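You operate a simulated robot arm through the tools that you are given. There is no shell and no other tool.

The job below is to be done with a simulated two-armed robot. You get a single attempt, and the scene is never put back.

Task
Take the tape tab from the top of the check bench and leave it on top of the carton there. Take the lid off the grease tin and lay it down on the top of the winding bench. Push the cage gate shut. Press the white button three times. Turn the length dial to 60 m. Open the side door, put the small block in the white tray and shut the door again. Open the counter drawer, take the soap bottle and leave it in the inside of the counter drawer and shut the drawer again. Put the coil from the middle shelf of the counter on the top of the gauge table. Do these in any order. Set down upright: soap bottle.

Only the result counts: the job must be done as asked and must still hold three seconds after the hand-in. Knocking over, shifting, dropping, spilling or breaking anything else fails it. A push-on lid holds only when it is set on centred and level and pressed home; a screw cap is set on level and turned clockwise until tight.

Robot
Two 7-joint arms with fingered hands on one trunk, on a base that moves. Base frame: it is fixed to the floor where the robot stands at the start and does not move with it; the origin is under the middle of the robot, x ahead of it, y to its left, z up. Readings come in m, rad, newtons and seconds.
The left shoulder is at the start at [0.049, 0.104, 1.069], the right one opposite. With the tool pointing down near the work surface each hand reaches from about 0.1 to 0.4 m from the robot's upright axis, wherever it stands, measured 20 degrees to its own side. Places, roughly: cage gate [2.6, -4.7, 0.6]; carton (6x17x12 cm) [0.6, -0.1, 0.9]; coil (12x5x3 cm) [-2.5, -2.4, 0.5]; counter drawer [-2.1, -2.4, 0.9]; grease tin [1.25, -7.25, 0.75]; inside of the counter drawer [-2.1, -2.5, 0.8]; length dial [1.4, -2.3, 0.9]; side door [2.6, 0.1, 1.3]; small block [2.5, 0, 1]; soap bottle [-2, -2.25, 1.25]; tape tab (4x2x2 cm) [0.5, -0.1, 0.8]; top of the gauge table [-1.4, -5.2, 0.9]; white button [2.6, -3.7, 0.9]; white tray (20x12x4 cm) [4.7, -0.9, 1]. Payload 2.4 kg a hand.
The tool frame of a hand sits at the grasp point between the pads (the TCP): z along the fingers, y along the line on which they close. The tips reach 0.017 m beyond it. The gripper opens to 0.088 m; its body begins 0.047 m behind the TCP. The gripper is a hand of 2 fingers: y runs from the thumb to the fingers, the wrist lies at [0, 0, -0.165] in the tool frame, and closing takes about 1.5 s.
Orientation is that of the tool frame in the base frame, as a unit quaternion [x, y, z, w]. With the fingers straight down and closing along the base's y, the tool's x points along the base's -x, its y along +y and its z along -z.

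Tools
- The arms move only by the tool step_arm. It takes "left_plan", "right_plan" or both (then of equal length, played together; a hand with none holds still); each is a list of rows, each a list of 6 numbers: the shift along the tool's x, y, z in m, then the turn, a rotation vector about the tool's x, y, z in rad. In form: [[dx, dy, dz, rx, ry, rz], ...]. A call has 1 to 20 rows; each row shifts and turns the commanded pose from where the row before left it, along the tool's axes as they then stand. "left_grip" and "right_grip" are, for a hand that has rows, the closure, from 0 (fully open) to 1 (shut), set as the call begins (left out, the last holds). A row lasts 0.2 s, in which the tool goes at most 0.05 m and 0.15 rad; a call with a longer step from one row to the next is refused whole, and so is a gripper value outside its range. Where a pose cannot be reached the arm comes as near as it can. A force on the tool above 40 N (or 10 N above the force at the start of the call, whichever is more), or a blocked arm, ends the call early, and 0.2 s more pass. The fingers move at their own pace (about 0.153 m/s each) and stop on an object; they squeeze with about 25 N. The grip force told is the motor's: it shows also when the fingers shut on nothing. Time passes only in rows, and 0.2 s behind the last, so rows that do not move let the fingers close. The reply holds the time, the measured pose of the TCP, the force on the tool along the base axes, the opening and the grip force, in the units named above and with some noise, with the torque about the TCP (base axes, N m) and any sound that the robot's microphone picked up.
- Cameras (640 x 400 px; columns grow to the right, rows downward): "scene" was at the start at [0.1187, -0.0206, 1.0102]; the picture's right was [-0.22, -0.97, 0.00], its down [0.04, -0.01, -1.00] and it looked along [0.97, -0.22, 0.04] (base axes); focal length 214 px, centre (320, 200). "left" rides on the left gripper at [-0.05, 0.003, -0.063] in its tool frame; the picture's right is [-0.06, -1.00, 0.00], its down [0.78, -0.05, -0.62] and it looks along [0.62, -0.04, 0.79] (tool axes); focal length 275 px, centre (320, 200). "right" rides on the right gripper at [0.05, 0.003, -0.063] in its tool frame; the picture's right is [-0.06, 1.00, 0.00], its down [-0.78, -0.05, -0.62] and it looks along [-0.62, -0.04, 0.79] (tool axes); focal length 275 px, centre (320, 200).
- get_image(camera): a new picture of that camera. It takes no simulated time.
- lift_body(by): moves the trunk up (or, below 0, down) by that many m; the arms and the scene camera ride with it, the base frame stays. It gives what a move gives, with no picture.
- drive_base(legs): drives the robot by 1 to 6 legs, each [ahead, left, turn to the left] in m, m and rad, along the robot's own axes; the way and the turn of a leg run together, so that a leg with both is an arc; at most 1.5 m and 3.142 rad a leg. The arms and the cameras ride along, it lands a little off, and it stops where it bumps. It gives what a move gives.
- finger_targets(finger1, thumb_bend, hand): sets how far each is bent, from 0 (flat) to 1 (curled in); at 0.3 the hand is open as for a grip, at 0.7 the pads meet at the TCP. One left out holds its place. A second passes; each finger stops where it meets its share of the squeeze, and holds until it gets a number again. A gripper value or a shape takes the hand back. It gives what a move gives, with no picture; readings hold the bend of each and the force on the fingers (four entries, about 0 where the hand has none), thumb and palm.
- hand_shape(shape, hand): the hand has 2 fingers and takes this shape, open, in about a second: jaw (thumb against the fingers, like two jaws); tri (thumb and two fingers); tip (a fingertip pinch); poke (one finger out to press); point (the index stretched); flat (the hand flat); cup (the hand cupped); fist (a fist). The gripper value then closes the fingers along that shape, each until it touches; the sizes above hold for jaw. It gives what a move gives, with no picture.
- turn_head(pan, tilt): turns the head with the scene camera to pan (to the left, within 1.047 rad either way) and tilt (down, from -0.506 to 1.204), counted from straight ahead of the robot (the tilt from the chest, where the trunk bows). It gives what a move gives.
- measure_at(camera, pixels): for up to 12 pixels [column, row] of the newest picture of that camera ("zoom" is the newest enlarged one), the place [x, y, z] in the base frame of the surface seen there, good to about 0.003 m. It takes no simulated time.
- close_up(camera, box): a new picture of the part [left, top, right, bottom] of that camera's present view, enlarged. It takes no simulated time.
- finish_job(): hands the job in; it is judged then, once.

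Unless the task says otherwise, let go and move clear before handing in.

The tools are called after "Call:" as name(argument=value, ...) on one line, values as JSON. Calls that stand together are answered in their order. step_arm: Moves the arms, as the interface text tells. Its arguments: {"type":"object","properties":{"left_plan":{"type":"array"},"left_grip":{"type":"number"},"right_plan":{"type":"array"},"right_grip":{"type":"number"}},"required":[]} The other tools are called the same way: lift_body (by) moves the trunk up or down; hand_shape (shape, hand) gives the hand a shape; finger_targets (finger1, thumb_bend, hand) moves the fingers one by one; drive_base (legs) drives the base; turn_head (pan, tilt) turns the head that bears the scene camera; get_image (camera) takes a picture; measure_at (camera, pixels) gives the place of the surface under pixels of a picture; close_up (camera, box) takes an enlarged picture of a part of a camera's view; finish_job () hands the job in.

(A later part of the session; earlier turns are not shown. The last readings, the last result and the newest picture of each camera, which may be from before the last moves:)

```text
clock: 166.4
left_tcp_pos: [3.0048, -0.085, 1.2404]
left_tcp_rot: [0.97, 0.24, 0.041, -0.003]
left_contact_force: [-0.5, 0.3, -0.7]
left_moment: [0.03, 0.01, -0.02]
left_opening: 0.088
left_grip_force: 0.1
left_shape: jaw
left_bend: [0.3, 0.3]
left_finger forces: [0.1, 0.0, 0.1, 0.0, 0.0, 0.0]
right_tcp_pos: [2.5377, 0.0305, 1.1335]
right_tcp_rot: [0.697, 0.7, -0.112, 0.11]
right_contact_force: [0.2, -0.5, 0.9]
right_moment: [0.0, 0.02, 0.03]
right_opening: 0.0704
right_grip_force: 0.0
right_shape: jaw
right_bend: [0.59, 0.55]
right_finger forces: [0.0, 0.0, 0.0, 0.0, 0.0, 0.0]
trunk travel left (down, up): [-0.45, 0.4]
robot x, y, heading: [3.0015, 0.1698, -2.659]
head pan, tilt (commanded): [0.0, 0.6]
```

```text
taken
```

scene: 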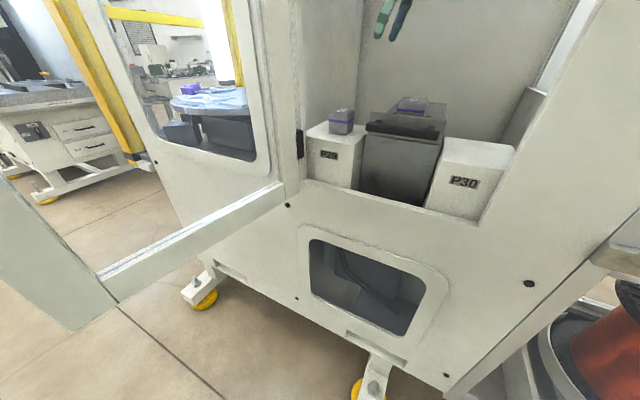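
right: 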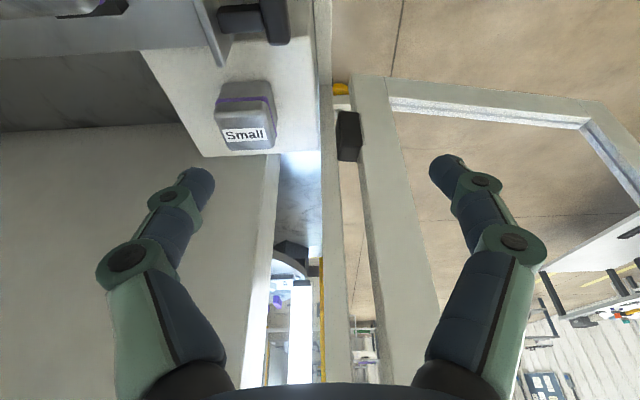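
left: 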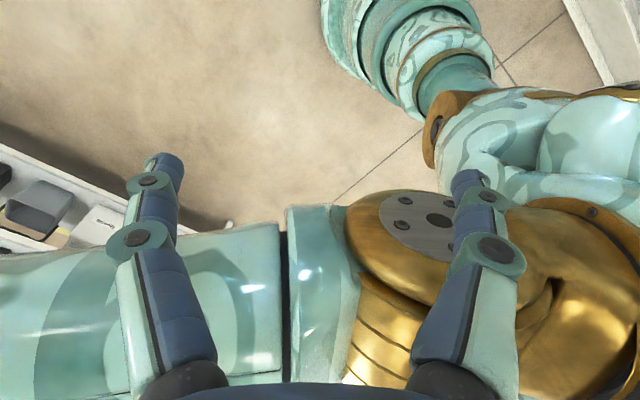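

Block now at right-camera (245,115). I'll drive in another 3 cm and move the hand to above the block.

Call:
drive_base(legs=[[0.026, -0.018, 0.0]])

Call:
step_arm(right_plan=[[-0.0212, -0.0107, 0.0209, 0, 0, 0], [-0.0212, -0.0107, 0.0209, 0, 0, 0], [-0.0212, -0.0107, 0.0209, 0, 0, 0]])

Call:
get_image(camera="right")

Call:
get_image(camera="scene")

```text
clock: 167.1
left_tcp_pos: [3.0046, -0.0833, 1.2408]
left_tcp_rot: [0.97, 0.24, 0.039, -0.004]
left_contact_force: [-0.1, 0.2, -0.3]
left_moment: [-0.02, 0.05, 0.03]
left_opening: 0.0878
left_grip_force: 0.1
left_shape: jaw
left_bend: [0.3, 0.3]
left_finger forces: [0.0, 0.0, 0.1, 0.0, 0.0, 0.0]
right_tcp_pos: [2.5383, 0.0283, 1.1329]
right_tcp_rot: [0.695, 0.702, -0.11, 0.11]
right_contact_force: [0.2, 0.2, -0.1]
right_moment: [-0.03, -0.02, 0.0]
right_opening: 0.0705
right_grip_force: 0.1
right_shape: jaw
right_bend: [0.59, 0.55]
right_finger forces: [0.1, 0.0, 0.1, 0.0, 0.0, 0.0]
trunk travel left (down, up): [-0.45, 0.4]
robot x, y, heading: [2.9982, 0.169, -2.666]
head pan, tilt (commanded): [0.0, 0.6]
stopped in leg 1: the robot was blocked; the commanded pose is now the measured one
```

```text
clock: 167.9
left_tcp_pos: [3.0044, -0.0846, 1.2394]
left_tcp_rot: [0.97, 0.24, 0.04, -0.004]
left_contact_force: [-0.1, 0.1, 0.3]
left_moment: [0.0, 0.01, -0.01]
left_opening: 0.0881
left_grip_force: 0.1
left_shape: jaw
left_bend: [0.3, 0.3]
left_finger forces: [0.0, 0.1, 0.0, 0.0, 0.0, 0.1]
right_tcp_pos: [2.5408, 0.0314, 1.1095]
right_tcp_rot: [0.695, 0.701, -0.111, 0.111]
right_contact_force: [-0.2, 0.4, 0.1]
right_moment: [-0.01, 0.01, 0.0]
right_opening: 0.0703
right_grip_force: 0.0
right_shape: jaw
right_bend: [0.59, 0.55]
right_finger forces: [0.0, 0.0, 0.1, 0.0, 0.0, 0.0]
right hand out of reach, approached as far as the arm can: row 1, 2, 3
trunk travel left (down, up): [-0.45, 0.4]
robot x, y, heading: [2.9944, 0.1696, -2.665]
head pan, tilt (commanded): [0.0, 0.6]
```

```text
taken
```

right: 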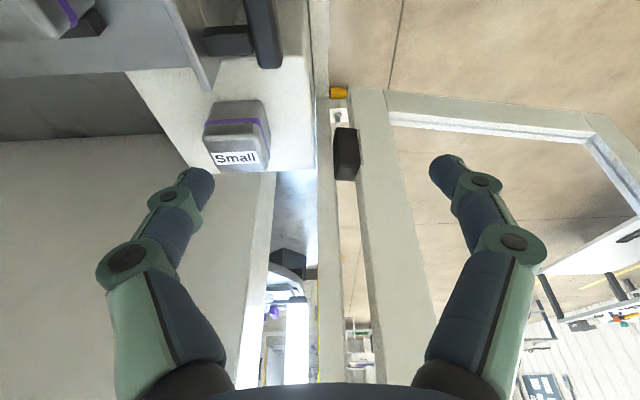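

```text
taken
```

scene: 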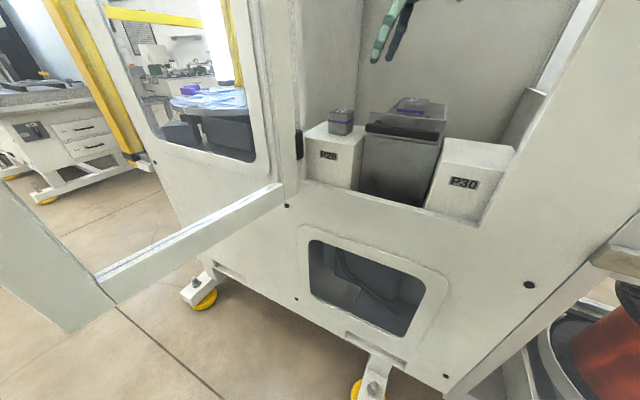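

The base was blocked at (2.998,0.169) and the right arm is at its reach limit. I'll look at the right arm's elbow relative to the panel.

Call:
turn_head(pan=-0.7, tilt=0.1)

Call:
get_image(camera="scene")

Call:
measure_at(camera="scene", pixels=[[320, 100], [250, 100], [400, 100], [200, 60], [300, 150], [450, 150], [350, 60], [500, 60]])

```text
clock: 168.9
left_tcp_pos: [3.0046, -0.085, 1.239]
left_tcp_rot: [0.97, 0.24, 0.039, -0.004]
left_contact_force: [0.3, -0.1, -0.2]
left_moment: [-0.03, 0.05, 0.0]
left_opening: 0.088
left_grip_force: 0.1
left_shape: jaw
left_bend: [0.3, 0.3]
left_finger forces: [0.0, 0.0, 0.0, 0.0, 0.1, 0.0]
right_tcp_pos: [2.5389, 0.0303, 1.1093]
right_tcp_rot: [0.695, 0.702, -0.111, 0.11]
right_contact_force: [-0.5, -0.2, -1.4]
right_moment: [0.01, -0.05, 0.0]
right_opening: 0.0701
right_grip_force: 0.1
right_shape: jaw
right_bend: [0.59, 0.55]
right_finger forces: [0.0, 0.1, 0.0, 0.1, 0.1, 0.1]
trunk travel left (down, up): [-0.45, 0.4]
robot x, y, heading: [2.9954, 0.1694, -2.663]
head pan, tilt (commanded): [-0.7, 0.099]
```

```text
taken
```

scene: 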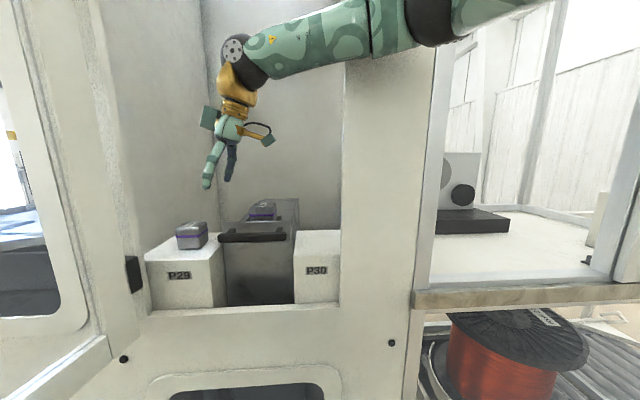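

```text
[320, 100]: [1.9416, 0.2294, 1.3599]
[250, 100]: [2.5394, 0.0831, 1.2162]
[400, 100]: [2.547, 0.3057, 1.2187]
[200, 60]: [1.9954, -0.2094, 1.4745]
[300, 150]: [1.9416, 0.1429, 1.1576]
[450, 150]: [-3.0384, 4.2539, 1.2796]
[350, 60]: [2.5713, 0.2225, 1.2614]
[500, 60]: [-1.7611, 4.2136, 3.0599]
```

The picture shows the right forearm lying across the right jamb (pixel (350,60) at y≈0.22). I'll back out along +x, then extend the arm straighter in free space before driving it in.

Call:
drive_base(legs=[[-0.178, 0.092, 0.0], [0.0184, 0.0355, 0.0]])

Call:
get_image(camera="scene")

```text
clock: 171.0
left_tcp_pos: [3.1983, -0.1232, 1.2388]
left_tcp_rot: [0.97, 0.24, 0.042, -0.002]
left_contact_force: [-0.3, 0.4, 0.2]
left_moment: [-0.02, 0.01, 0.01]
left_opening: 0.0879
left_grip_force: 0.1
left_shape: jaw
left_bend: [0.3, 0.3]
left_finger forces: [0.1, 0.0, 0.1, 0.1, 0.1, 0.0]
right_tcp_pos: [2.7352, -0.0065, 1.1055]
right_tcp_rot: [0.697, 0.7, -0.11, 0.112]
right_contact_force: [0.3, 0.8, -0.7]
right_moment: [-0.02, 0.02, 0.01]
right_opening: 0.0705
right_grip_force: 0.1
right_shape: jaw
right_bend: [0.59, 0.55]
right_finger forces: [0.0, 0.0, 0.1, 0.0, 0.0, 0.1]
trunk travel left (down, up): [-0.45, 0.4]
robot x, y, heading: [3.1995, 0.1323, -2.664]
head pan, tilt (commanded): [-0.7, 0.099]
```

```text
taken
```

scene: 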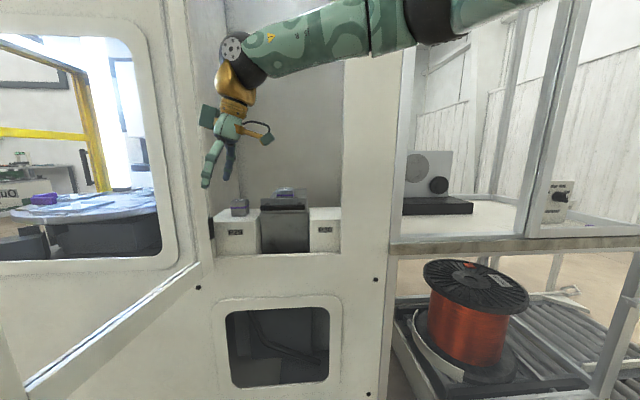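

Free now. Extending the right hand to its final relative reach while still outside, to see whether it's attainable.

Call:
step_arm(right_plan=[[-0.0238, -0.03, 0.0078, 0, 0, 0], [-0.0238, -0.03, 0.0078, 0, 0, 0]])

Call:
get_image(camera="scene")

```text
clock: 171.6
left_tcp_pos: [3.1978, -0.1219, 1.2388]
left_tcp_rot: [0.97, 0.24, 0.041, -0.002]
left_contact_force: [-0.3, 0.5, 0.0]
left_moment: [-0.03, 0.04, -0.01]
left_opening: 0.0878
left_grip_force: 0.1
left_shape: jaw
left_bend: [0.3, 0.3]
left_finger forces: [0.0, 0.1, 0.1, 0.1, 0.1, 0.1]
right_tcp_pos: [2.7088, 0.0037, 1.1135]
right_tcp_rot: [0.697, 0.7, -0.11, 0.112]
right_contact_force: [-0.2, 0.3, -0.3]
right_moment: [-0.02, 0.01, -0.01]
right_opening: 0.0703
right_grip_force: 0.1
right_shape: jaw
right_bend: [0.59, 0.55]
right_finger forces: [0.0, 0.0, 0.0, 0.0, 0.1, 0.0]
right hand out of reach, approached as far as the arm can: row 1, 2
trunk travel left (down, up): [-0.45, 0.4]
robot x, y, heading: [3.1949, 0.1273, -2.666]
head pan, tilt (commanded): [-0.7, 0.099]
```

```text
taken
```

scene: 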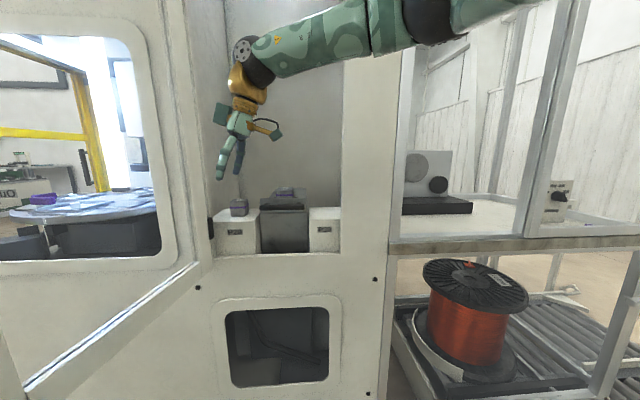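

Out of reach in this orientation even in free space, so I'll use the hand's natural orientation instead. First let me measure the left jamb and interior wall precisely.

Call:
close_up(camera="scene", box=[170, 120, 370, 270])

Call:
measure_at(camera="scene", pixels=[[190, 100], [197, 150], [205, 190], [212, 150], [216, 180], [222, 150], [228, 190], [212, 230], [216, 245], [235, 235], [240, 207], [342, 150]])

```text
2.67 times, centred on (270, 195) of scene
```

zoom: 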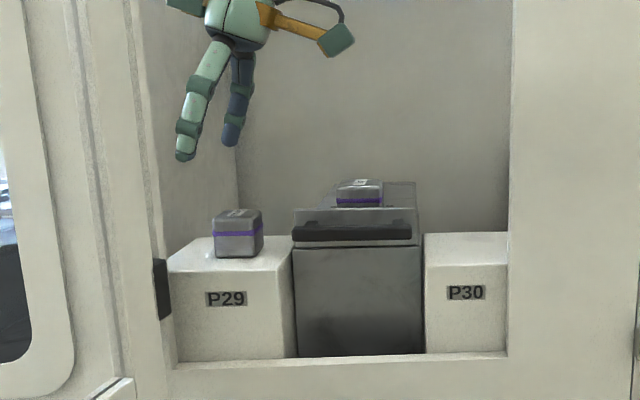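

```text
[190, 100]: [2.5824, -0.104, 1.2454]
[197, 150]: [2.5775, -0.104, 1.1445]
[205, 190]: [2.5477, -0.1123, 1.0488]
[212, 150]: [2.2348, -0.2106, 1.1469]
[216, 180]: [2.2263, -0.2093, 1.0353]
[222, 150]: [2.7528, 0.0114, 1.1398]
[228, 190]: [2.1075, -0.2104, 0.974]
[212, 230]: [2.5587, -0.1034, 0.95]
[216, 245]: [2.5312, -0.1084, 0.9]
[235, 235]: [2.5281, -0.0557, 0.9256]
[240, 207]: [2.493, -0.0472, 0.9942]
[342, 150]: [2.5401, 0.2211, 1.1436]
```

Opening spans y −0.112…0.221 with the interior wall at y=−0.21, so a natural grip (closing along y) fits inside. I'll first try moving the left hand further out sideways so it stays clear of the door end.

Call:
step_arm(left_plan=[[0, 0.045, 0, 0, 0, 0], [0, 0.045, 0, 0, 0, 0], [0, 0.045, 0, 0, 0, 0], [0, 0.045, 0, 0, 0, 0]])

Call:
get_image(camera="left")

```text
clock: 172.6
left_tcp_pos: [3.1679, -0.1608, 1.2105]
left_tcp_rot: [0.97, 0.238, 0.042, -0.002]
left_contact_force: [0.3, 0.1, 0.0]
left_moment: [-0.03, -0.01, 0.0]
left_opening: 0.0883
left_grip_force: 0.1
left_shape: jaw
left_bend: [0.3, 0.3]
left_finger forces: [0.0, 0.0, 0.0, 0.0, 0.0, 0.1]
left hand out of reach, approached as far as the arm can: row 1, 2, 3, 4
right_tcp_pos: [2.7099, 0.0036, 1.1137]
right_tcp_rot: [0.697, 0.7, -0.11, 0.112]
right_contact_force: [-0.3, 0.0, -0.5]
right_moment: [-0.01, 0.0, 0.01]
right_opening: 0.0705
right_grip_force: 0.1
right_shape: jaw
right_bend: [0.59, 0.55]
right_finger forces: [0.0, 0.1, 0.0, 0.0, 0.1, 0.0]
trunk travel left (down, up): [-0.45, 0.4]
robot x, y, heading: [3.1918, 0.1301, -2.666]
head pan, tilt (commanded): [-0.7, 0.099]
```

```text
taken
```

left: 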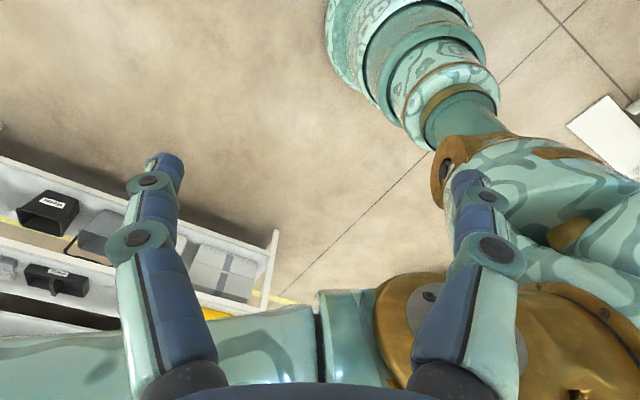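

The left elbow extends far out to the left, so I'll instead put the left hand forward and pass it on the outer (−y) side of the open door. Moving the left hand forward-left now.

Call:
step_arm(left_plan=[[-0.0375, 0.02, 0, 0, 0, 0], [-0.0375, 0.02, 0, 0, 0, 0], [-0.0375, 0.02, 0, 0, 0, 0], [-0.0375, 0.02, 0, 0, 0, 0]])

Call:
drive_base(legs=[[0.015, 0.142, 0.0]])

```text
clock: 173.6
left_tcp_pos: [3.0735, -0.3007, 1.2001]
left_tcp_rot: [0.97, 0.239, 0.041, -0.003]
left_contact_force: [-0.4, 0.2, 0.6]
left_moment: [0.02, -0.01, -0.01]
left_opening: 0.088
left_grip_force: 0.0
left_shape: jaw
left_bend: [0.3, 0.3]
left_finger forces: [0.0, 0.0, 0.1, 0.0, 0.1, 0.1]
right_tcp_pos: [2.7095, 0.0034, 1.1146]
right_tcp_rot: [0.696, 0.7, -0.11, 0.113]
right_contact_force: [0.7, -0.8, -0.4]
right_moment: [-0.03, 0.01, 0.01]
right_opening: 0.0702
right_grip_force: 0.1
right_shape: jaw
right_bend: [0.59, 0.55]
right_finger forces: [0.0, 0.0, 0.0, 0.1, 0.1, 0.0]
trunk travel left (down, up): [-0.45, 0.4]
robot x, y, heading: [3.1936, 0.128, -2.665]
head pan, tilt (commanded): [-0.7, 0.099]
```

```text
clock: 175.0
left_tcp_pos: [3.1265, -0.4348, 1.2007]
left_tcp_rot: [0.97, 0.24, 0.042, -0.003]
left_contact_force: [0.7, 0.3, 0.5]
left_moment: [-0.02, 0.01, -0.01]
left_opening: 0.0882
left_grip_force: 0.1
left_shape: jaw
left_bend: [0.3, 0.3]
left_finger forces: [0.0, 0.0, 0.0, 0.0, 0.0, 0.0]
right_tcp_pos: [2.7624, -0.1311, 1.1135]
right_tcp_rot: [0.697, 0.7, -0.111, 0.112]
right_contact_force: [0.3, 0.1, -0.1]
right_moment: [-0.05, 0.01, -0.01]
right_opening: 0.0703
right_grip_force: 0.1
right_shape: jaw
right_bend: [0.59, 0.55]
right_finger forces: [0.1, 0.0, 0.0, 0.1, 0.0, 0.1]
trunk travel left (down, up): [-0.45, 0.4]
robot x, y, heading: [3.2505, -0.0018, -2.668]
head pan, tilt (commanded): [-0.7, 0.099]
```

Now rotate the base to about π+0.2 and look.

Call:
drive_base(legs=[[0.0, 0.0, -0.274]])

Call:
turn_head(pan=0.0, tilt=0.3)

Call:
get_image(camera="scene")

```text
clock: 176.3
left_tcp_pos: [3.0156, -0.3849, 1.2012]
left_tcp_rot: [0.994, 0.103, 0.042, 0.004]
left_contact_force: [0.8, 0.3, 0.2]
left_moment: [0.04, 0.02, -0.01]
left_opening: 0.0881
left_grip_force: 0.0
left_shape: jaw
left_bend: [0.3, 0.3]
left_finger forces: [0.0, 0.0, 0.0, 0.0, 0.0, 0.0]
right_tcp_pos: [2.7462, 0.0071, 1.1149]
right_tcp_rot: [0.787, 0.597, -0.125, 0.096]
right_contact_force: [0.6, -0.2, -0.2]
right_moment: [-0.02, -0.01, 0.01]
right_opening: 0.0706
right_grip_force: 0.1
right_shape: jaw
right_bend: [0.59, 0.55]
right_finger forces: [0.0, 0.0, 0.2, 0.0, 0.0, 0.1]
trunk travel left (down, up): [-0.45, 0.4]
robot x, y, heading: [3.2491, -0.0037, -2.943]
head pan, tilt (commanded): [-0.7, 0.099]
```

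```text
clock: 177.3
left_tcp_pos: [3.0135, -0.3847, 1.2011]
left_tcp_rot: [0.994, 0.104, 0.041, 0.003]
left_contact_force: [-0.2, -0.3, 0.0]
left_moment: [-0.02, 0.0, 0.01]
left_opening: 0.0882
left_grip_force: 0.2
left_shape: jaw
left_bend: [0.3, 0.3]
left_finger forces: [0.1, 0.0, 0.0, 0.0, 0.0, 0.1]
right_tcp_pos: [2.746, 0.007, 1.1147]
right_tcp_rot: [0.786, 0.598, -0.124, 0.097]
right_contact_force: [-0.6, 0.5, 0.0]
right_moment: [0.02, -0.01, 0.01]
right_opening: 0.0705
right_grip_force: 0.1
right_shape: jaw
right_bend: [0.59, 0.55]
right_finger forces: [0.0, 0.0, 0.0, 0.1, 0.0, 0.0]
trunk travel left (down, up): [-0.45, 0.4]
robot x, y, heading: [3.2477, -0.0003, -2.929]
head pan, tilt (commanded): [0.0, 0.3]
```

```text
taken
```

scene: 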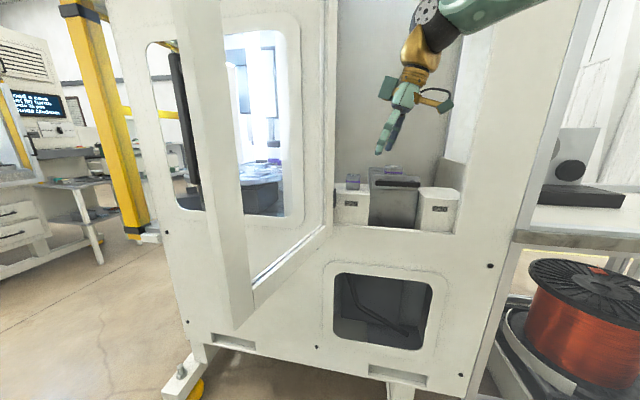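

Now I'll reorient the right hand to its natural downward grip (closing along y, pitched 20° forward).

Call:
step_arm(right_plan=[[0, 0, 0, 0.0476, -0.0034, 0.1366], [0, 0, 0, 0.0476, -0.0034, 0.1366], [0, 0, 0, 0.0476, -0.0034, 0.1366], [0, 0, 0, 0.0476, -0.0034, 0.1366], [0, 0, 0, 0.0476, -0.0034, 0.1366], [0, 0, 0, 0.0476, -0.0034, 0.1366], [0, 0, 0, 0.0476, -0.0034, 0.1366], [0, 0, 0, 0.0476, -0.0034, 0.1366], [0, 0, 0, 0.0476, -0.0034, 0.1366]])

Call:
get_image(camera="right")

Call:
get_image(camera="scene")

```text
clock: 179.3
left_tcp_pos: [3.0133, -0.3848, 1.2002]
left_tcp_rot: [0.994, 0.104, 0.041, 0.003]
left_contact_force: [0.5, -0.4, -0.3]
left_moment: [-0.01, -0.02, 0.0]
left_opening: 0.088
left_grip_force: 0.0
left_shape: jaw
left_bend: [0.3, 0.3]
left_finger forces: [0.0, 0.0, 0.0, 0.0, 0.0, 0.1]
right_tcp_pos: [2.7534, 0.0183, 1.1161]
right_tcp_rot: [0.985, -0.001, -0.174, 0.001]
right_contact_force: [0.0, -0.3, 0.2]
right_moment: [0.01, -0.03, -0.01]
right_opening: 0.0704
right_grip_force: 0.1
right_shape: jaw
right_bend: [0.59, 0.55]
right_finger forces: [0.0, 0.0, 0.0, 0.1, 0.0, 0.0]
right hand out of reach, approached as far as the arm can: row 8, 9
trunk travel left (down, up): [-0.45, 0.4]
robot x, y, heading: [3.2461, -0.0031, -2.936]
head pan, tilt (commanded): [0.0, 0.3]
```

```text
taken
```

right: 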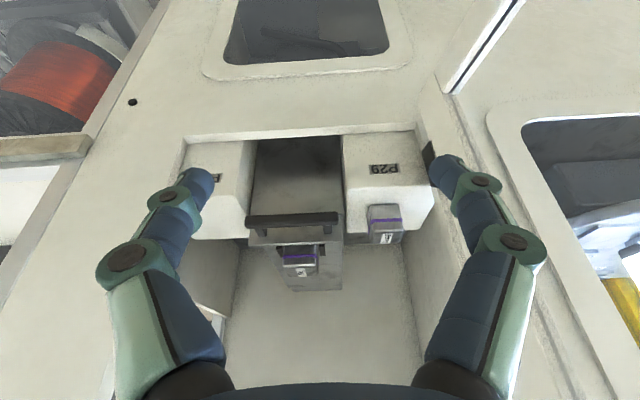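

```text
taken
```

scene: 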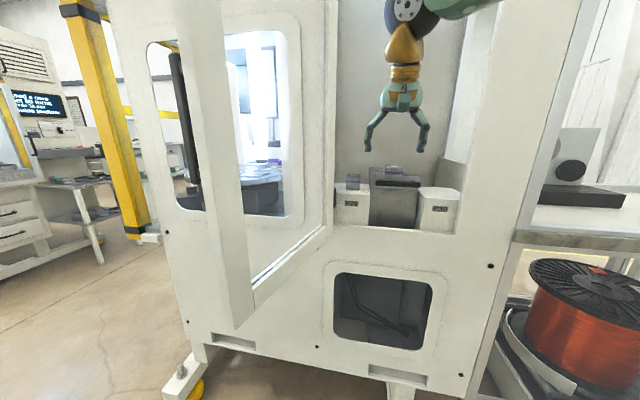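

The hand is now level-natural (pitched 20°). I'll test the reach limit in free space at block height: lower 0.1 m and extend forward.

Call:
step_arm(right_plan=[[0.0171, 0, 0.047, 0, 0, 0], [0.0171, 0, 0.047, 0, 0, 0], [-0.0282, 0, 0.0103, 0, 0, 0], [-0.0282, 0, 0.0103, 0, 0, 0], [-0.0282, 0, 0.0103, 0, 0, 0]])

Call:
get_image(camera="scene")

```text
clock: 180.5
left_tcp_pos: [3.0145, -0.3861, 1.2011]
left_tcp_rot: [0.994, 0.104, 0.042, 0.003]
left_contact_force: [0.0, -0.4, 0.2]
left_moment: [-0.02, 0.02, 0.0]
left_opening: 0.0881
left_grip_force: 0.0
left_shape: jaw
left_bend: [0.3, 0.3]
left_finger forces: [0.0, 0.0, 0.1, 0.0, 0.1, 0.1]
right_tcp_pos: [2.7058, 0.0764, 1.0452]
right_tcp_rot: [0.985, -0.001, -0.174, 0.0]
right_contact_force: [0.2, -0.1, 0.1]
right_moment: [-0.01, 0.03, -0.02]
right_opening: 0.0704
right_grip_force: 0.0
right_shape: jaw
right_bend: [0.59, 0.55]
right_finger forces: [0.0, 0.1, 0.0, 0.0, 0.0, 0.0]
right hand out of reach, approached as far as the arm can: row 1, 2, 3, 4, 5
trunk travel left (down, up): [-0.45, 0.4]
robot x, y, heading: [3.2475, -0.0025, -2.94]
head pan, tilt (commanded): [0.0, 0.3]
```

```text
taken
```

scene: 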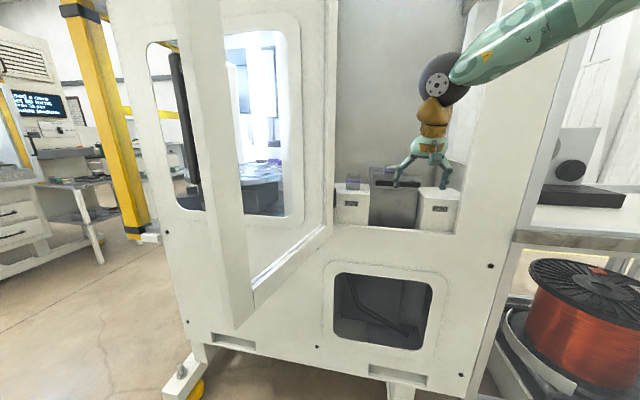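

Reach is better toward the right hand's own side (~0.5 ahead, 0.18 right). So I'll use robot pose ≈(3.0,0.025) at heading π+0.5. First shift and rotate outside the door.

Call:
drive_base(legs=[[-0.0125, -0.061, 0.0], [0.0, 0.0, 0.298]])

Call:
get_image(camera="scene")

```text
clock: 182.5
left_tcp_pos: [3.1343, -0.3751, 1.2017]
left_tcp_rot: [0.968, 0.249, 0.042, -0.003]
left_contact_force: [0.1, 0.5, -0.5]
left_moment: [0.03, -0.02, 0.0]
left_opening: 0.088
left_grip_force: 0.1
left_shape: jaw
left_bend: [0.3, 0.3]
left_finger forces: [0.1, 0.0, 0.1, 0.0, 0.1, 0.0]
right_tcp_pos: [2.7083, -0.0228, 1.0449]
right_tcp_rot: [0.974, 0.143, -0.173, 0.026]
right_contact_force: [0.3, -0.1, -0.3]
right_moment: [0.01, -0.01, 0.02]
right_opening: 0.0703
right_grip_force: 0.0
right_shape: jaw
right_bend: [0.59, 0.55]
right_finger forces: [0.0, 0.1, 0.0, 0.0, 0.1, 0.0]
trunk travel left (down, up): [-0.45, 0.4]
robot x, y, heading: [3.251, 0.0586, -2.641]
head pan, tilt (commanded): [0.0, 0.3]
```

```text
taken
```

scene: 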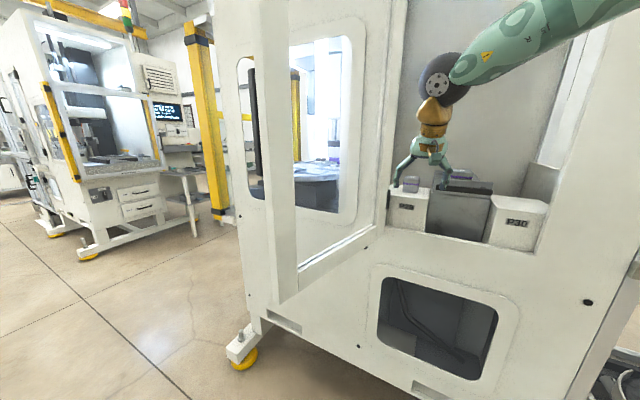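

Clear on both sides. Now squaring the hand with the block (closing along y) and raising it slightly before driving in.

Call:
step_arm(right_plan=[[-0.0137, 0, -0.0376, 0, 0, 0], [0, 0, 0, 0.051, 0, 0.14], [0, 0, 0, 0.051, 0, 0.14]])

Call:
get_image(camera="right")

```text
clock: 183.3
left_tcp_pos: [3.1341, -0.3745, 1.201]
left_tcp_rot: [0.968, 0.249, 0.041, -0.002]
left_contact_force: [-0.3, 0.2, 0.4]
left_moment: [-0.01, -0.01, 0.0]
left_opening: 0.0882
left_grip_force: 0.0
left_shape: jaw
left_bend: [0.3, 0.3]
left_finger forces: [0.1, 0.0, 0.1, 0.1, 0.1, 0.1]
right_tcp_pos: [2.7077, -0.019, 1.0853]
right_tcp_rot: [0.985, -0.003, -0.175, -0.001]
right_contact_force: [0.5, 0.5, -0.5]
right_moment: [0.01, -0.01, -0.02]
right_opening: 0.0703
right_grip_force: 0.0
right_shape: jaw
right_bend: [0.59, 0.55]
right_finger forces: [0.1, 0.0, 0.1, 0.0, 0.0, 0.0]
trunk travel left (down, up): [-0.45, 0.4]
robot x, y, heading: [3.2468, 0.0573, -2.649]
head pan, tilt (commanded): [0.0, 0.3]
```

```text
taken
```

right: 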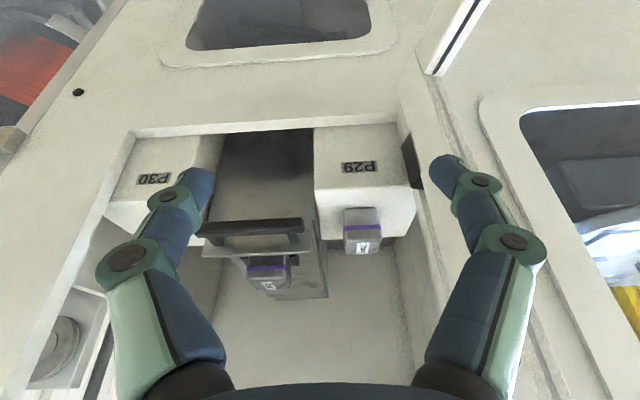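

The "Small" block on P29 is at right-camera (360,228). I'll narrow the fingers a little and drive in most of the way along −x, then check.

Call:
step_arm(right_plan=[[0, 0, 0, 0, 0, 0]], right_grip=0.3)

Call:
drive_base(legs=[[0.13, -0.055, 0.0]])

Call:
get_image(camera="right")

Call:
get_image(camera="scene")

```text
clock: 183.7
left_tcp_pos: [3.135, -0.3747, 1.2022]
left_tcp_rot: [0.968, 0.248, 0.042, -0.002]
left_contact_force: [0.7, -0.1, 0.8]
left_moment: [0.02, -0.04, 0.0]
left_opening: 0.088
left_grip_force: 0.0
left_shape: jaw
left_bend: [0.3, 0.3]
left_finger forces: [0.1, 0.0, 0.0, 0.0, 0.0, 0.0]
right_tcp_pos: [2.7074, -0.0211, 1.0853]
right_tcp_rot: [0.985, -0.003, -0.174, 0.001]
right_contact_force: [-0.7, 0.2, -1.5]
right_moment: [0.03, -0.06, 0.02]
right_opening: 0.0619
right_grip_force: 0.0
right_shape: jaw
right_bend: [0.67, 0.64]
right_finger forces: [0.1, 0.0, 0.0, 0.0, 0.0, 0.0]
trunk travel left (down, up): [-0.45, 0.4]
robot x, y, heading: [3.2483, 0.0587, -2.64]
head pan, tilt (commanded): [0.0, 0.3]
```

```text
clock: 185.0
left_tcp_pos: [2.9955, -0.3871, 1.2015]
left_tcp_rot: [0.967, 0.252, 0.043, -0.003]
left_contact_force: [0.4, 0.4, -0.2]
left_moment: [0.01, 0.0, 0.01]
left_opening: 0.088
left_grip_force: 0.1
left_shape: jaw
left_bend: [0.3, 0.3]
left_finger forces: [0.0, 0.1, 0.0, 0.0, 0.0, 0.0]
right_tcp_pos: [2.568, -0.0348, 1.0849]
right_tcp_rot: [0.985, 0.0, -0.174, 0.001]
right_contact_force: [0.8, 0.3, 0.9]
right_moment: [-0.02, -0.01, -0.01]
right_opening: 0.062
right_grip_force: 0.1
right_shape: jaw
right_bend: [0.67, 0.64]
right_finger forces: [0.0, 0.0, 0.0, 0.1, 0.0, 0.1]
trunk travel left (down, up): [-0.45, 0.4]
robot x, y, heading: [3.1114, 0.0469, -2.64]
head pan, tilt (commanded): [0.0, 0.3]
```

```text
taken
```

right: 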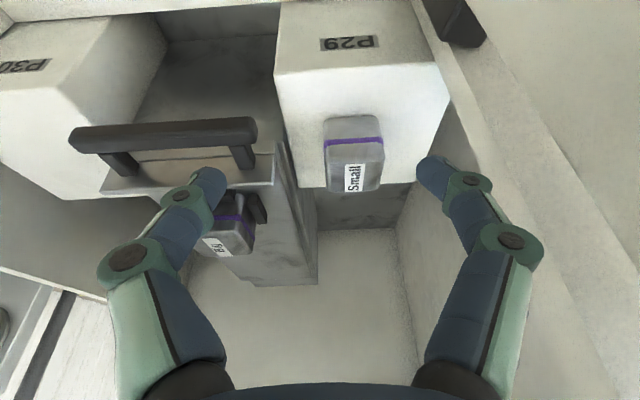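

```text
taken
```

scene: 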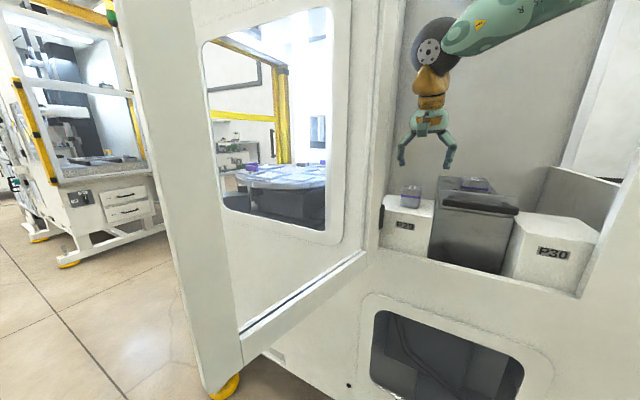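

Going well: block at (355,150) in view. Driving in another 8 cm.

Call:
drive_base(legs=[[0.078, -0.034, 0.0]])

Call:
get_image(camera="right")

Call:
get_image(camera="scene")

```text
clock: 186.1
left_tcp_pos: [2.91, -0.3958, 1.2003]
left_tcp_rot: [0.967, 0.252, 0.042, -0.003]
left_contact_force: [0.0, -0.2, 0.5]
left_moment: [0.02, -0.02, -0.04]
left_opening: 0.0876
left_grip_force: 0.1
left_shape: jaw
left_bend: [0.3, 0.3]
left_finger forces: [0.1, 0.0, 0.0, 0.0, 0.0, 0.0]
right_tcp_pos: [2.4814, -0.0438, 1.0837]
right_tcp_rot: [0.985, -0.001, -0.174, -0.001]
right_contact_force: [-0.8, -0.4, -0.2]
right_moment: [-0.02, 0.01, -0.03]
right_opening: 0.0617
right_grip_force: 0.1
right_shape: jaw
right_bend: [0.67, 0.64]
right_finger forces: [0.0, 0.0, 0.1, 0.0, 0.0, 0.1]
trunk travel left (down, up): [-0.45, 0.4]
robot x, y, heading: [3.0239, 0.0378, -2.645]
head pan, tilt (commanded): [0.0, 0.3]
```

```text
taken
```

right: 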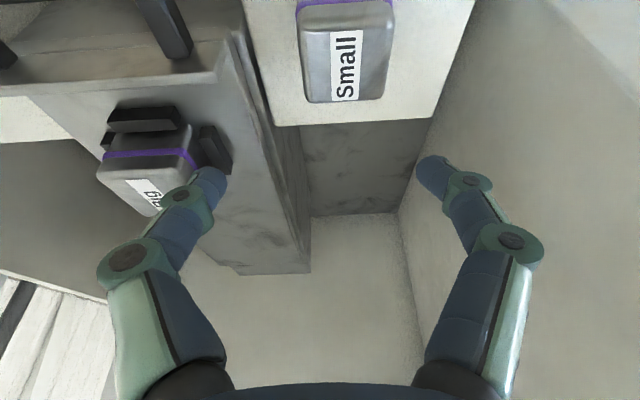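

```text
taken
```

scene: 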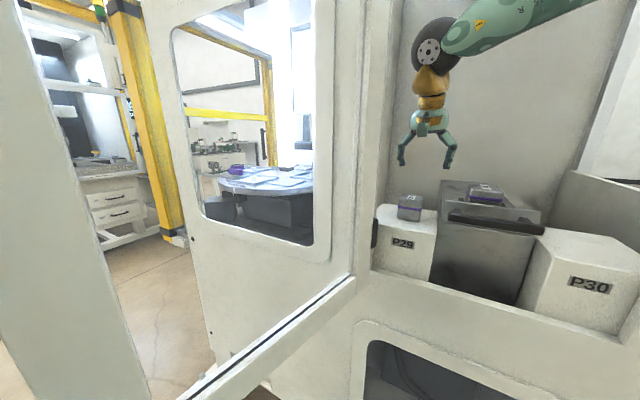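

Directly above now; block top at (348,55). Measuring it for the final alignment.

Call:
measure_at(camera="right", pixels=[[348, 50], [305, 60], [385, 60], [348, 98], [348, 15], [300, 30], [390, 30], [415, 60]])

```text
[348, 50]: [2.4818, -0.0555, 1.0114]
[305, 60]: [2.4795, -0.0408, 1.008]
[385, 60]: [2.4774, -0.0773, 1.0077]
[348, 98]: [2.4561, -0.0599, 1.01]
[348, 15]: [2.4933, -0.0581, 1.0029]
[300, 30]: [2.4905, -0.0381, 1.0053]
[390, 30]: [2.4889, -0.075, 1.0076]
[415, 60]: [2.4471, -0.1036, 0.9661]
```

Block spans y −0.038…−0.077, x 2.455…2.494. Aligning and lowering around it.

Call:
step_arm(right_plan=[[-0.0066, 0.0142, 0.0024, 0, 0, 0], [0.0107, 0, 0.0294, 0, 0, 0], [0.0107, 0, 0.0294, 0, 0, 0], [0.0105, 0, 0.029, 0, 0, 0]])

Call:
get_image(camera="right")

```text
clock: 187.1
left_tcp_pos: [2.9128, -0.3948, 1.2025]
left_tcp_rot: [0.967, 0.251, 0.041, -0.003]
left_contact_force: [-0.4, 0.1, 0.2]
left_moment: [0.01, 0.01, 0.0]
left_opening: 0.088
left_grip_force: 0.0
left_shape: jaw
left_bend: [0.3, 0.3]
left_finger forces: [0.0, 0.1, 0.1, 0.0, 0.1, 0.0]
right_tcp_pos: [2.4915, -0.0221, 1.0206]
right_tcp_rot: [0.983, -0.003, -0.184, 0.011]
right_contact_force: [3.7, 3.9, 24.7]
right_moment: [-1.13, -0.01, 0.18]
right_opening: 0.0608
right_grip_force: 0.0
right_shape: jaw
right_bend: [0.71, 0.64]
right_finger forces: [24.9, 0.1, 0.0, 0.1, 0.1, 0.1]
right hand out of reach, approached as far as the arm can: row 1, 2, 3, 4
trunk travel left (down, up): [-0.45, 0.4]
robot x, y, heading: [3.0209, 0.0391, -2.641]
head pan, tilt (commanded): [0.0, 0.3]
stopped in row 4 (right hand): the force on the tool passed its limit at 48 N (the readings are from after the stop); the commanded pose is now the measured one
```

```text
taken
```

right: 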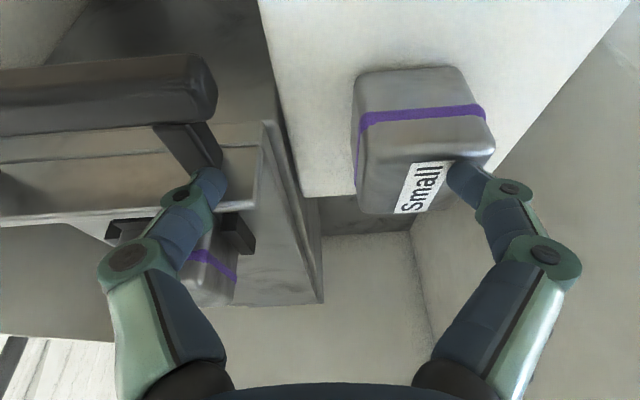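

The arm hit its reach limit and drifted, pressing one finger on the block's top. Raising the hand right away.

Call:
step_arm(right_plan=[[-0.0103, 0, -0.0282, 0, 0, 0], [-0.0103, 0, -0.0282, 0, 0, 0]])

Call:
get_image(camera="right")

Call:
get_image(camera="scene")

```text
clock: 187.7
left_tcp_pos: [2.91, -0.395, 1.1998]
left_tcp_rot: [0.967, 0.252, 0.041, -0.003]
left_contact_force: [-0.1, 0.0, 0.0]
left_moment: [-0.03, 0.02, -0.01]
left_opening: 0.0882
left_grip_force: 0.1
left_shape: jaw
left_bend: [0.3, 0.3]
left_finger forces: [0.0, 0.0, 0.1, 0.1, 0.1, 0.0]
right_tcp_pos: [2.491, -0.0195, 1.0754]
right_tcp_rot: [0.984, -0.002, -0.18, 0.007]
right_contact_force: [0.4, 0.8, 0.0]
right_moment: [-0.03, -0.03, -0.03]
right_opening: 0.062
right_grip_force: 0.0
right_shape: jaw
right_bend: [0.67, 0.64]
right_finger forces: [0.0, 0.0, 0.1, 0.1, 0.0, 0.0]
trunk travel left (down, up): [-0.45, 0.4]
robot x, y, heading: [3.0234, 0.0359, -2.639]
head pan, tilt (commanded): [0.0, 0.3]
```

```text
taken
```

right: 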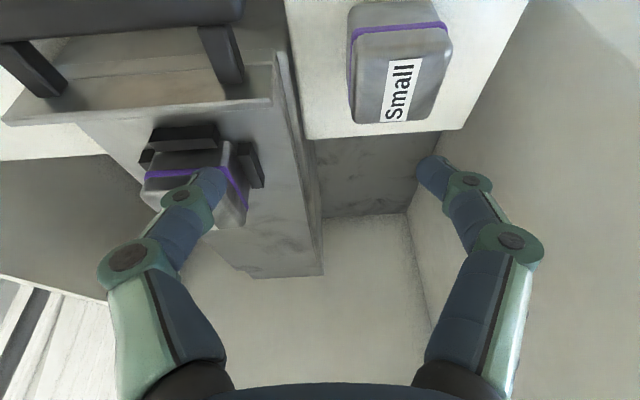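

```text
taken
```

scene: 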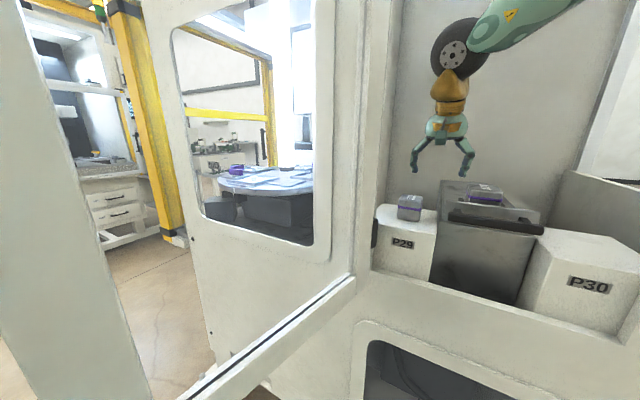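

The block is still standing on P29. I'll drive 4.5 cm closer so the block is comfortably within reach.

Call:
drive_base(legs=[[0.045, 0.0, 0.0]])

Call:
get_image(camera="right")

Call:
measure_at(camera="right", pixels=[[348, 50], [305, 60], [385, 60], [348, 98], [348, 15], [400, 30], [420, 60], [440, 40]])

```text
clock: 188.6
left_tcp_pos: [2.8715, -0.418, 1.2005]
left_tcp_rot: [0.967, 0.252, 0.042, -0.002]
left_contact_force: [0.0, 0.7, -0.2]
left_moment: [0.01, -0.03, -0.04]
left_opening: 0.0883
left_grip_force: 0.1
left_shape: jaw
left_bend: [0.3, 0.3]
left_finger forces: [0.1, 0.0, 0.0, 0.0, 0.1, 0.0]
right_tcp_pos: [2.4507, -0.0395, 1.0764]
right_tcp_rot: [0.983, -0.002, -0.181, 0.008]
right_contact_force: [-0.2, -0.1, -1.0]
right_moment: [-0.01, -0.01, 0.0]
right_opening: 0.0621
right_grip_force: 0.1
right_shape: jaw
right_bend: [0.67, 0.64]
right_finger forces: [0.0, 0.0, 0.1, 0.1, 0.1, 0.0]
trunk travel left (down, up): [-0.45, 0.4]
robot x, y, heading: [2.9839, 0.0129, -2.641]
head pan, tilt (commanded): [0.0, 0.3]
```

```text
taken
```

right: 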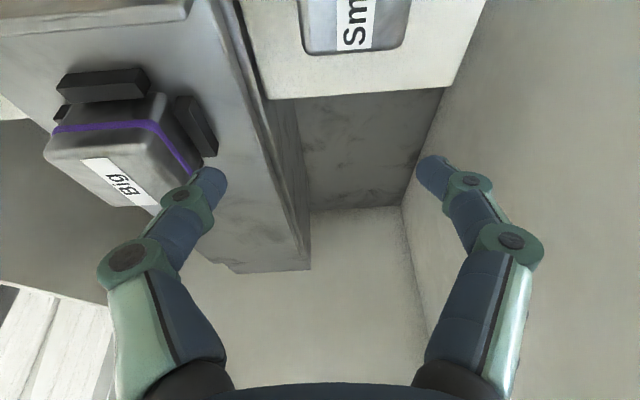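

```text
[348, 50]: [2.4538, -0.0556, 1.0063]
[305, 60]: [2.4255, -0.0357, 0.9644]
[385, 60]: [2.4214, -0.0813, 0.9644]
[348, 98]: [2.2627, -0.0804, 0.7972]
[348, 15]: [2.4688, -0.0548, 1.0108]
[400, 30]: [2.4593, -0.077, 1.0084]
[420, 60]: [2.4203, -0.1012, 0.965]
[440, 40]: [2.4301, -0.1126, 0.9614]
```

Aligning laterally first (without descending) and verifying that the position is actually reached.

Call:
step_arm(right_plan=[[0.0224, 0.018, -0.0081, 0, 0, 0], [0, 0, 0, 0, 0, 0]])

Call:
get_image(camera="right")

Call:
measure_at(camera="right", pixels=[[330, 50], [300, 50], [370, 50], [330, 85], [330, 15]])

```text
clock: 189.2
left_tcp_pos: [2.8719, -0.4166, 1.2004]
left_tcp_rot: [0.967, 0.252, 0.041, -0.004]
left_contact_force: [-1.2, -0.3, 0.0]
left_moment: [-0.01, -0.01, 0.01]
left_opening: 0.0878
left_grip_force: 0.1
left_shape: jaw
left_bend: [0.3, 0.3]
left_finger forces: [0.0, 0.0, 0.0, 0.1, 0.0, 0.0]
right_tcp_pos: [2.4708, -0.0564, 1.0769]
right_tcp_rot: [0.984, -0.001, -0.179, 0.008]
right_contact_force: [-0.6, 0.2, -0.6]
right_moment: [0.0, -0.01, 0.0]
right_opening: 0.0618
right_grip_force: 0.1
right_shape: jaw
right_bend: [0.67, 0.64]
right_finger forces: [0.0, 0.1, 0.1, 0.0, 0.1, 0.1]
right hand out of reach, approached as far as the arm can: row 1
trunk travel left (down, up): [-0.45, 0.4]
robot x, y, heading: [2.9828, 0.0151, -2.639]
head pan, tilt (commanded): [0.0, 0.3]
```

```text
taken
```

right: 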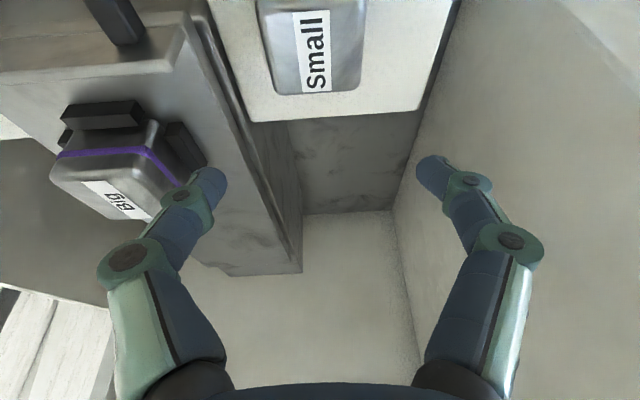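

```text
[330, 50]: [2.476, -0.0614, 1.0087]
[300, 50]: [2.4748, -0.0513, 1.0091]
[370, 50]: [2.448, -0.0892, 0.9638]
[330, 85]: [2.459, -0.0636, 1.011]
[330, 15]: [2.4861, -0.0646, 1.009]
```

Aligned: the block (cols 260–365) is centred between the fingers. Descending in two stages with a check.

Call:
step_arm(right_plan=[[0.0103, 0, 0.0282, 0, 0, 0], [0.0103, 0, 0.0282, 0, 0, 0]])

Call:
get_image(camera="right")

```text
clock: 189.8
left_tcp_pos: [2.8729, -0.4179, 1.2017]
left_tcp_rot: [0.967, 0.251, 0.042, -0.003]
left_contact_force: [0.0, -0.9, 0.8]
left_moment: [-0.01, 0.0, -0.01]
left_opening: 0.088
left_grip_force: 0.1
left_shape: jaw
left_bend: [0.3, 0.3]
left_finger forces: [0.0, 0.1, 0.0, 0.0, 0.0, 0.0]
right_tcp_pos: [2.4588, -0.0529, 1.0508]
right_tcp_rot: [0.984, -0.002, -0.18, 0.007]
right_contact_force: [0.2, -0.1, 0.5]
right_moment: [-0.01, 0.0, 0.01]
right_opening: 0.0617
right_grip_force: 0.0
right_shape: jaw
right_bend: [0.67, 0.64]
right_finger forces: [0.1, 0.0, 0.0, 0.0, 0.1, 0.0]
right hand out of reach, approached as far as the arm can: row 1, 2
trunk travel left (down, up): [-0.45, 0.4]
robot x, y, heading: [2.9839, 0.0146, -2.643]
head pan, tilt (commanded): [0.0, 0.3]
```

```text
taken
```

right: 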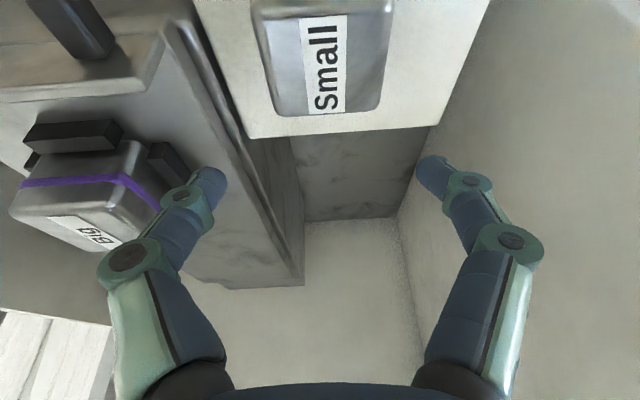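

The arm can't go lower at this trunk height, so I'll return the hand up to its good pose and lower the trunk instead, bringing the hand straight down.

Call:
step_arm(right_plan=[[0.005, 0.003, -0.027, 0, 0, 0], [0, 0, 0, 0, 0, 0]])

Call:
get_image(camera="right")

```text
clock: 190.4
left_tcp_pos: [2.8711, -0.416, 1.2012]
left_tcp_rot: [0.967, 0.252, 0.042, -0.004]
left_contact_force: [1.0, 0.4, 0.1]
left_moment: [-0.03, 0.0, -0.03]
left_opening: 0.088
left_grip_force: 0.0
left_shape: jaw
left_bend: [0.3, 0.3]
left_finger forces: [0.0, 0.0, 0.1, 0.0, 0.0, 0.0]
right_tcp_pos: [2.4706, -0.0559, 1.0761]
right_tcp_rot: [0.984, -0.002, -0.18, 0.007]
right_contact_force: [0.8, -0.3, 0.0]
right_moment: [-0.01, -0.02, 0.0]
right_opening: 0.0615
right_grip_force: 0.1
right_shape: jaw
right_bend: [0.67, 0.64]
right_finger forces: [0.1, 0.1, 0.0, 0.1, 0.0, 0.0]
trunk travel left (down, up): [-0.45, 0.4]
robot x, y, heading: [2.9851, 0.0191, -2.642]
head pan, tilt (commanded): [0.0, 0.3]
```

```text
taken
```

right: 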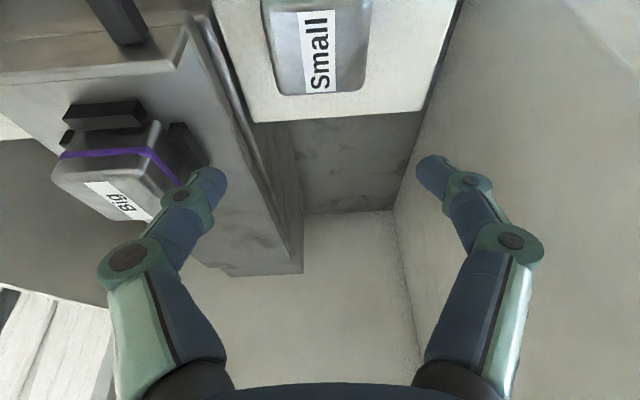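

Aligned at (2.471,−0.056). Lowering the trunk 0.045 m, then checking alignment at the block's top.

Call:
lift_body(by=-0.045)

Call:
get_image(camera="right")

```text
clock: 191.3
left_tcp_pos: [2.872, -0.4168, 1.1564]
left_tcp_rot: [0.967, 0.251, 0.042, -0.003]
left_contact_force: [0.8, 0.4, 0.5]
left_moment: [0.02, -0.03, 0.04]
left_opening: 0.0881
left_grip_force: 0.1
left_shape: jaw
left_bend: [0.3, 0.3]
left_finger forces: [0.1, 0.0, 0.0, 0.0, 0.1, 0.0]
right_tcp_pos: [2.4676, -0.0559, 1.0233]
right_tcp_rot: [0.985, -0.001, -0.171, 0.003]
right_contact_force: [0.0, -0.5, 0.0]
right_moment: [0.0, 0.03, -0.04]
right_opening: 0.0618
right_grip_force: 0.0
right_shape: jaw
right_bend: [0.67, 0.64]
right_finger forces: [0.0, 0.0, 0.0, 0.0, 0.1, 0.0]
trunk travel left (down, up): [-0.405, 0.445]
robot x, y, heading: [2.9808, 0.0151, -2.638]
head pan, tilt (commanded): [0.0, 0.3]
```

```text
taken
```

right: 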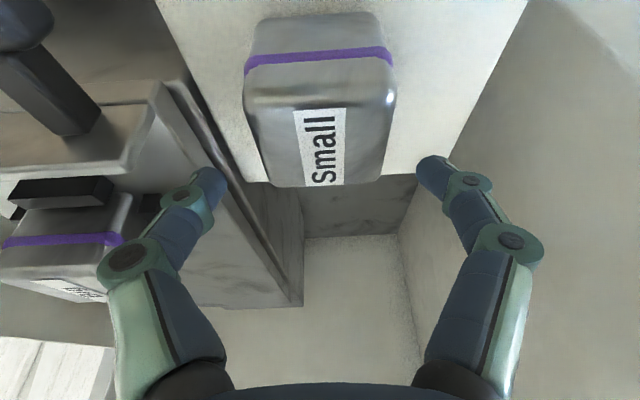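

Block (cols 245–397) sits centred between the fingers. Lowering the trunk another 0.034 m.

Call:
lift_body(by=-0.034)

Call:
get_image(camera="right")

```text
clock: 192.1
left_tcp_pos: [2.8715, -0.4177, 1.1221]
left_tcp_rot: [0.967, 0.252, 0.041, -0.002]
left_contact_force: [0.1, 0.1, -0.4]
left_moment: [0.0, -0.03, 0.0]
left_opening: 0.088
left_grip_force: 0.1
left_shape: jaw
left_bend: [0.3, 0.3]
left_finger forces: [0.0, 0.1, 0.0, 0.0, 0.0, 0.1]
right_tcp_pos: [2.468, -0.0551, 0.9901]
right_tcp_rot: [0.985, 0.0, -0.17, 0.004]
right_contact_force: [0.2, -0.3, -0.4]
right_moment: [-0.01, 0.01, -0.02]
right_opening: 0.062
right_grip_force: 0.0
right_shape: jaw
right_bend: [0.67, 0.64]
right_finger forces: [0.0, 0.0, 0.0, 0.0, 0.0, 0.0]
trunk travel left (down, up): [-0.371, 0.479]
robot x, y, heading: [2.9852, 0.0153, -2.643]
head pan, tilt (commanded): [0.0, 0.3]
```

```text
taken
```

right: 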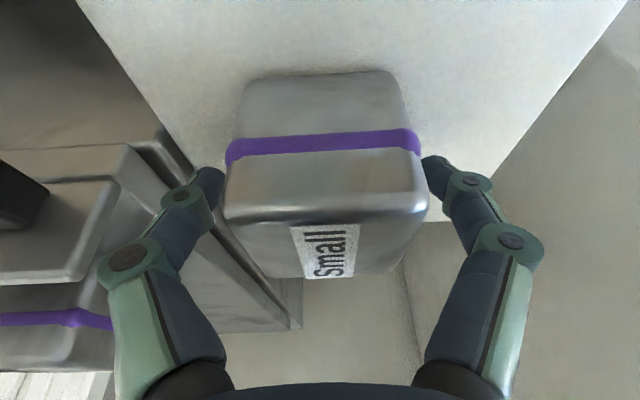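

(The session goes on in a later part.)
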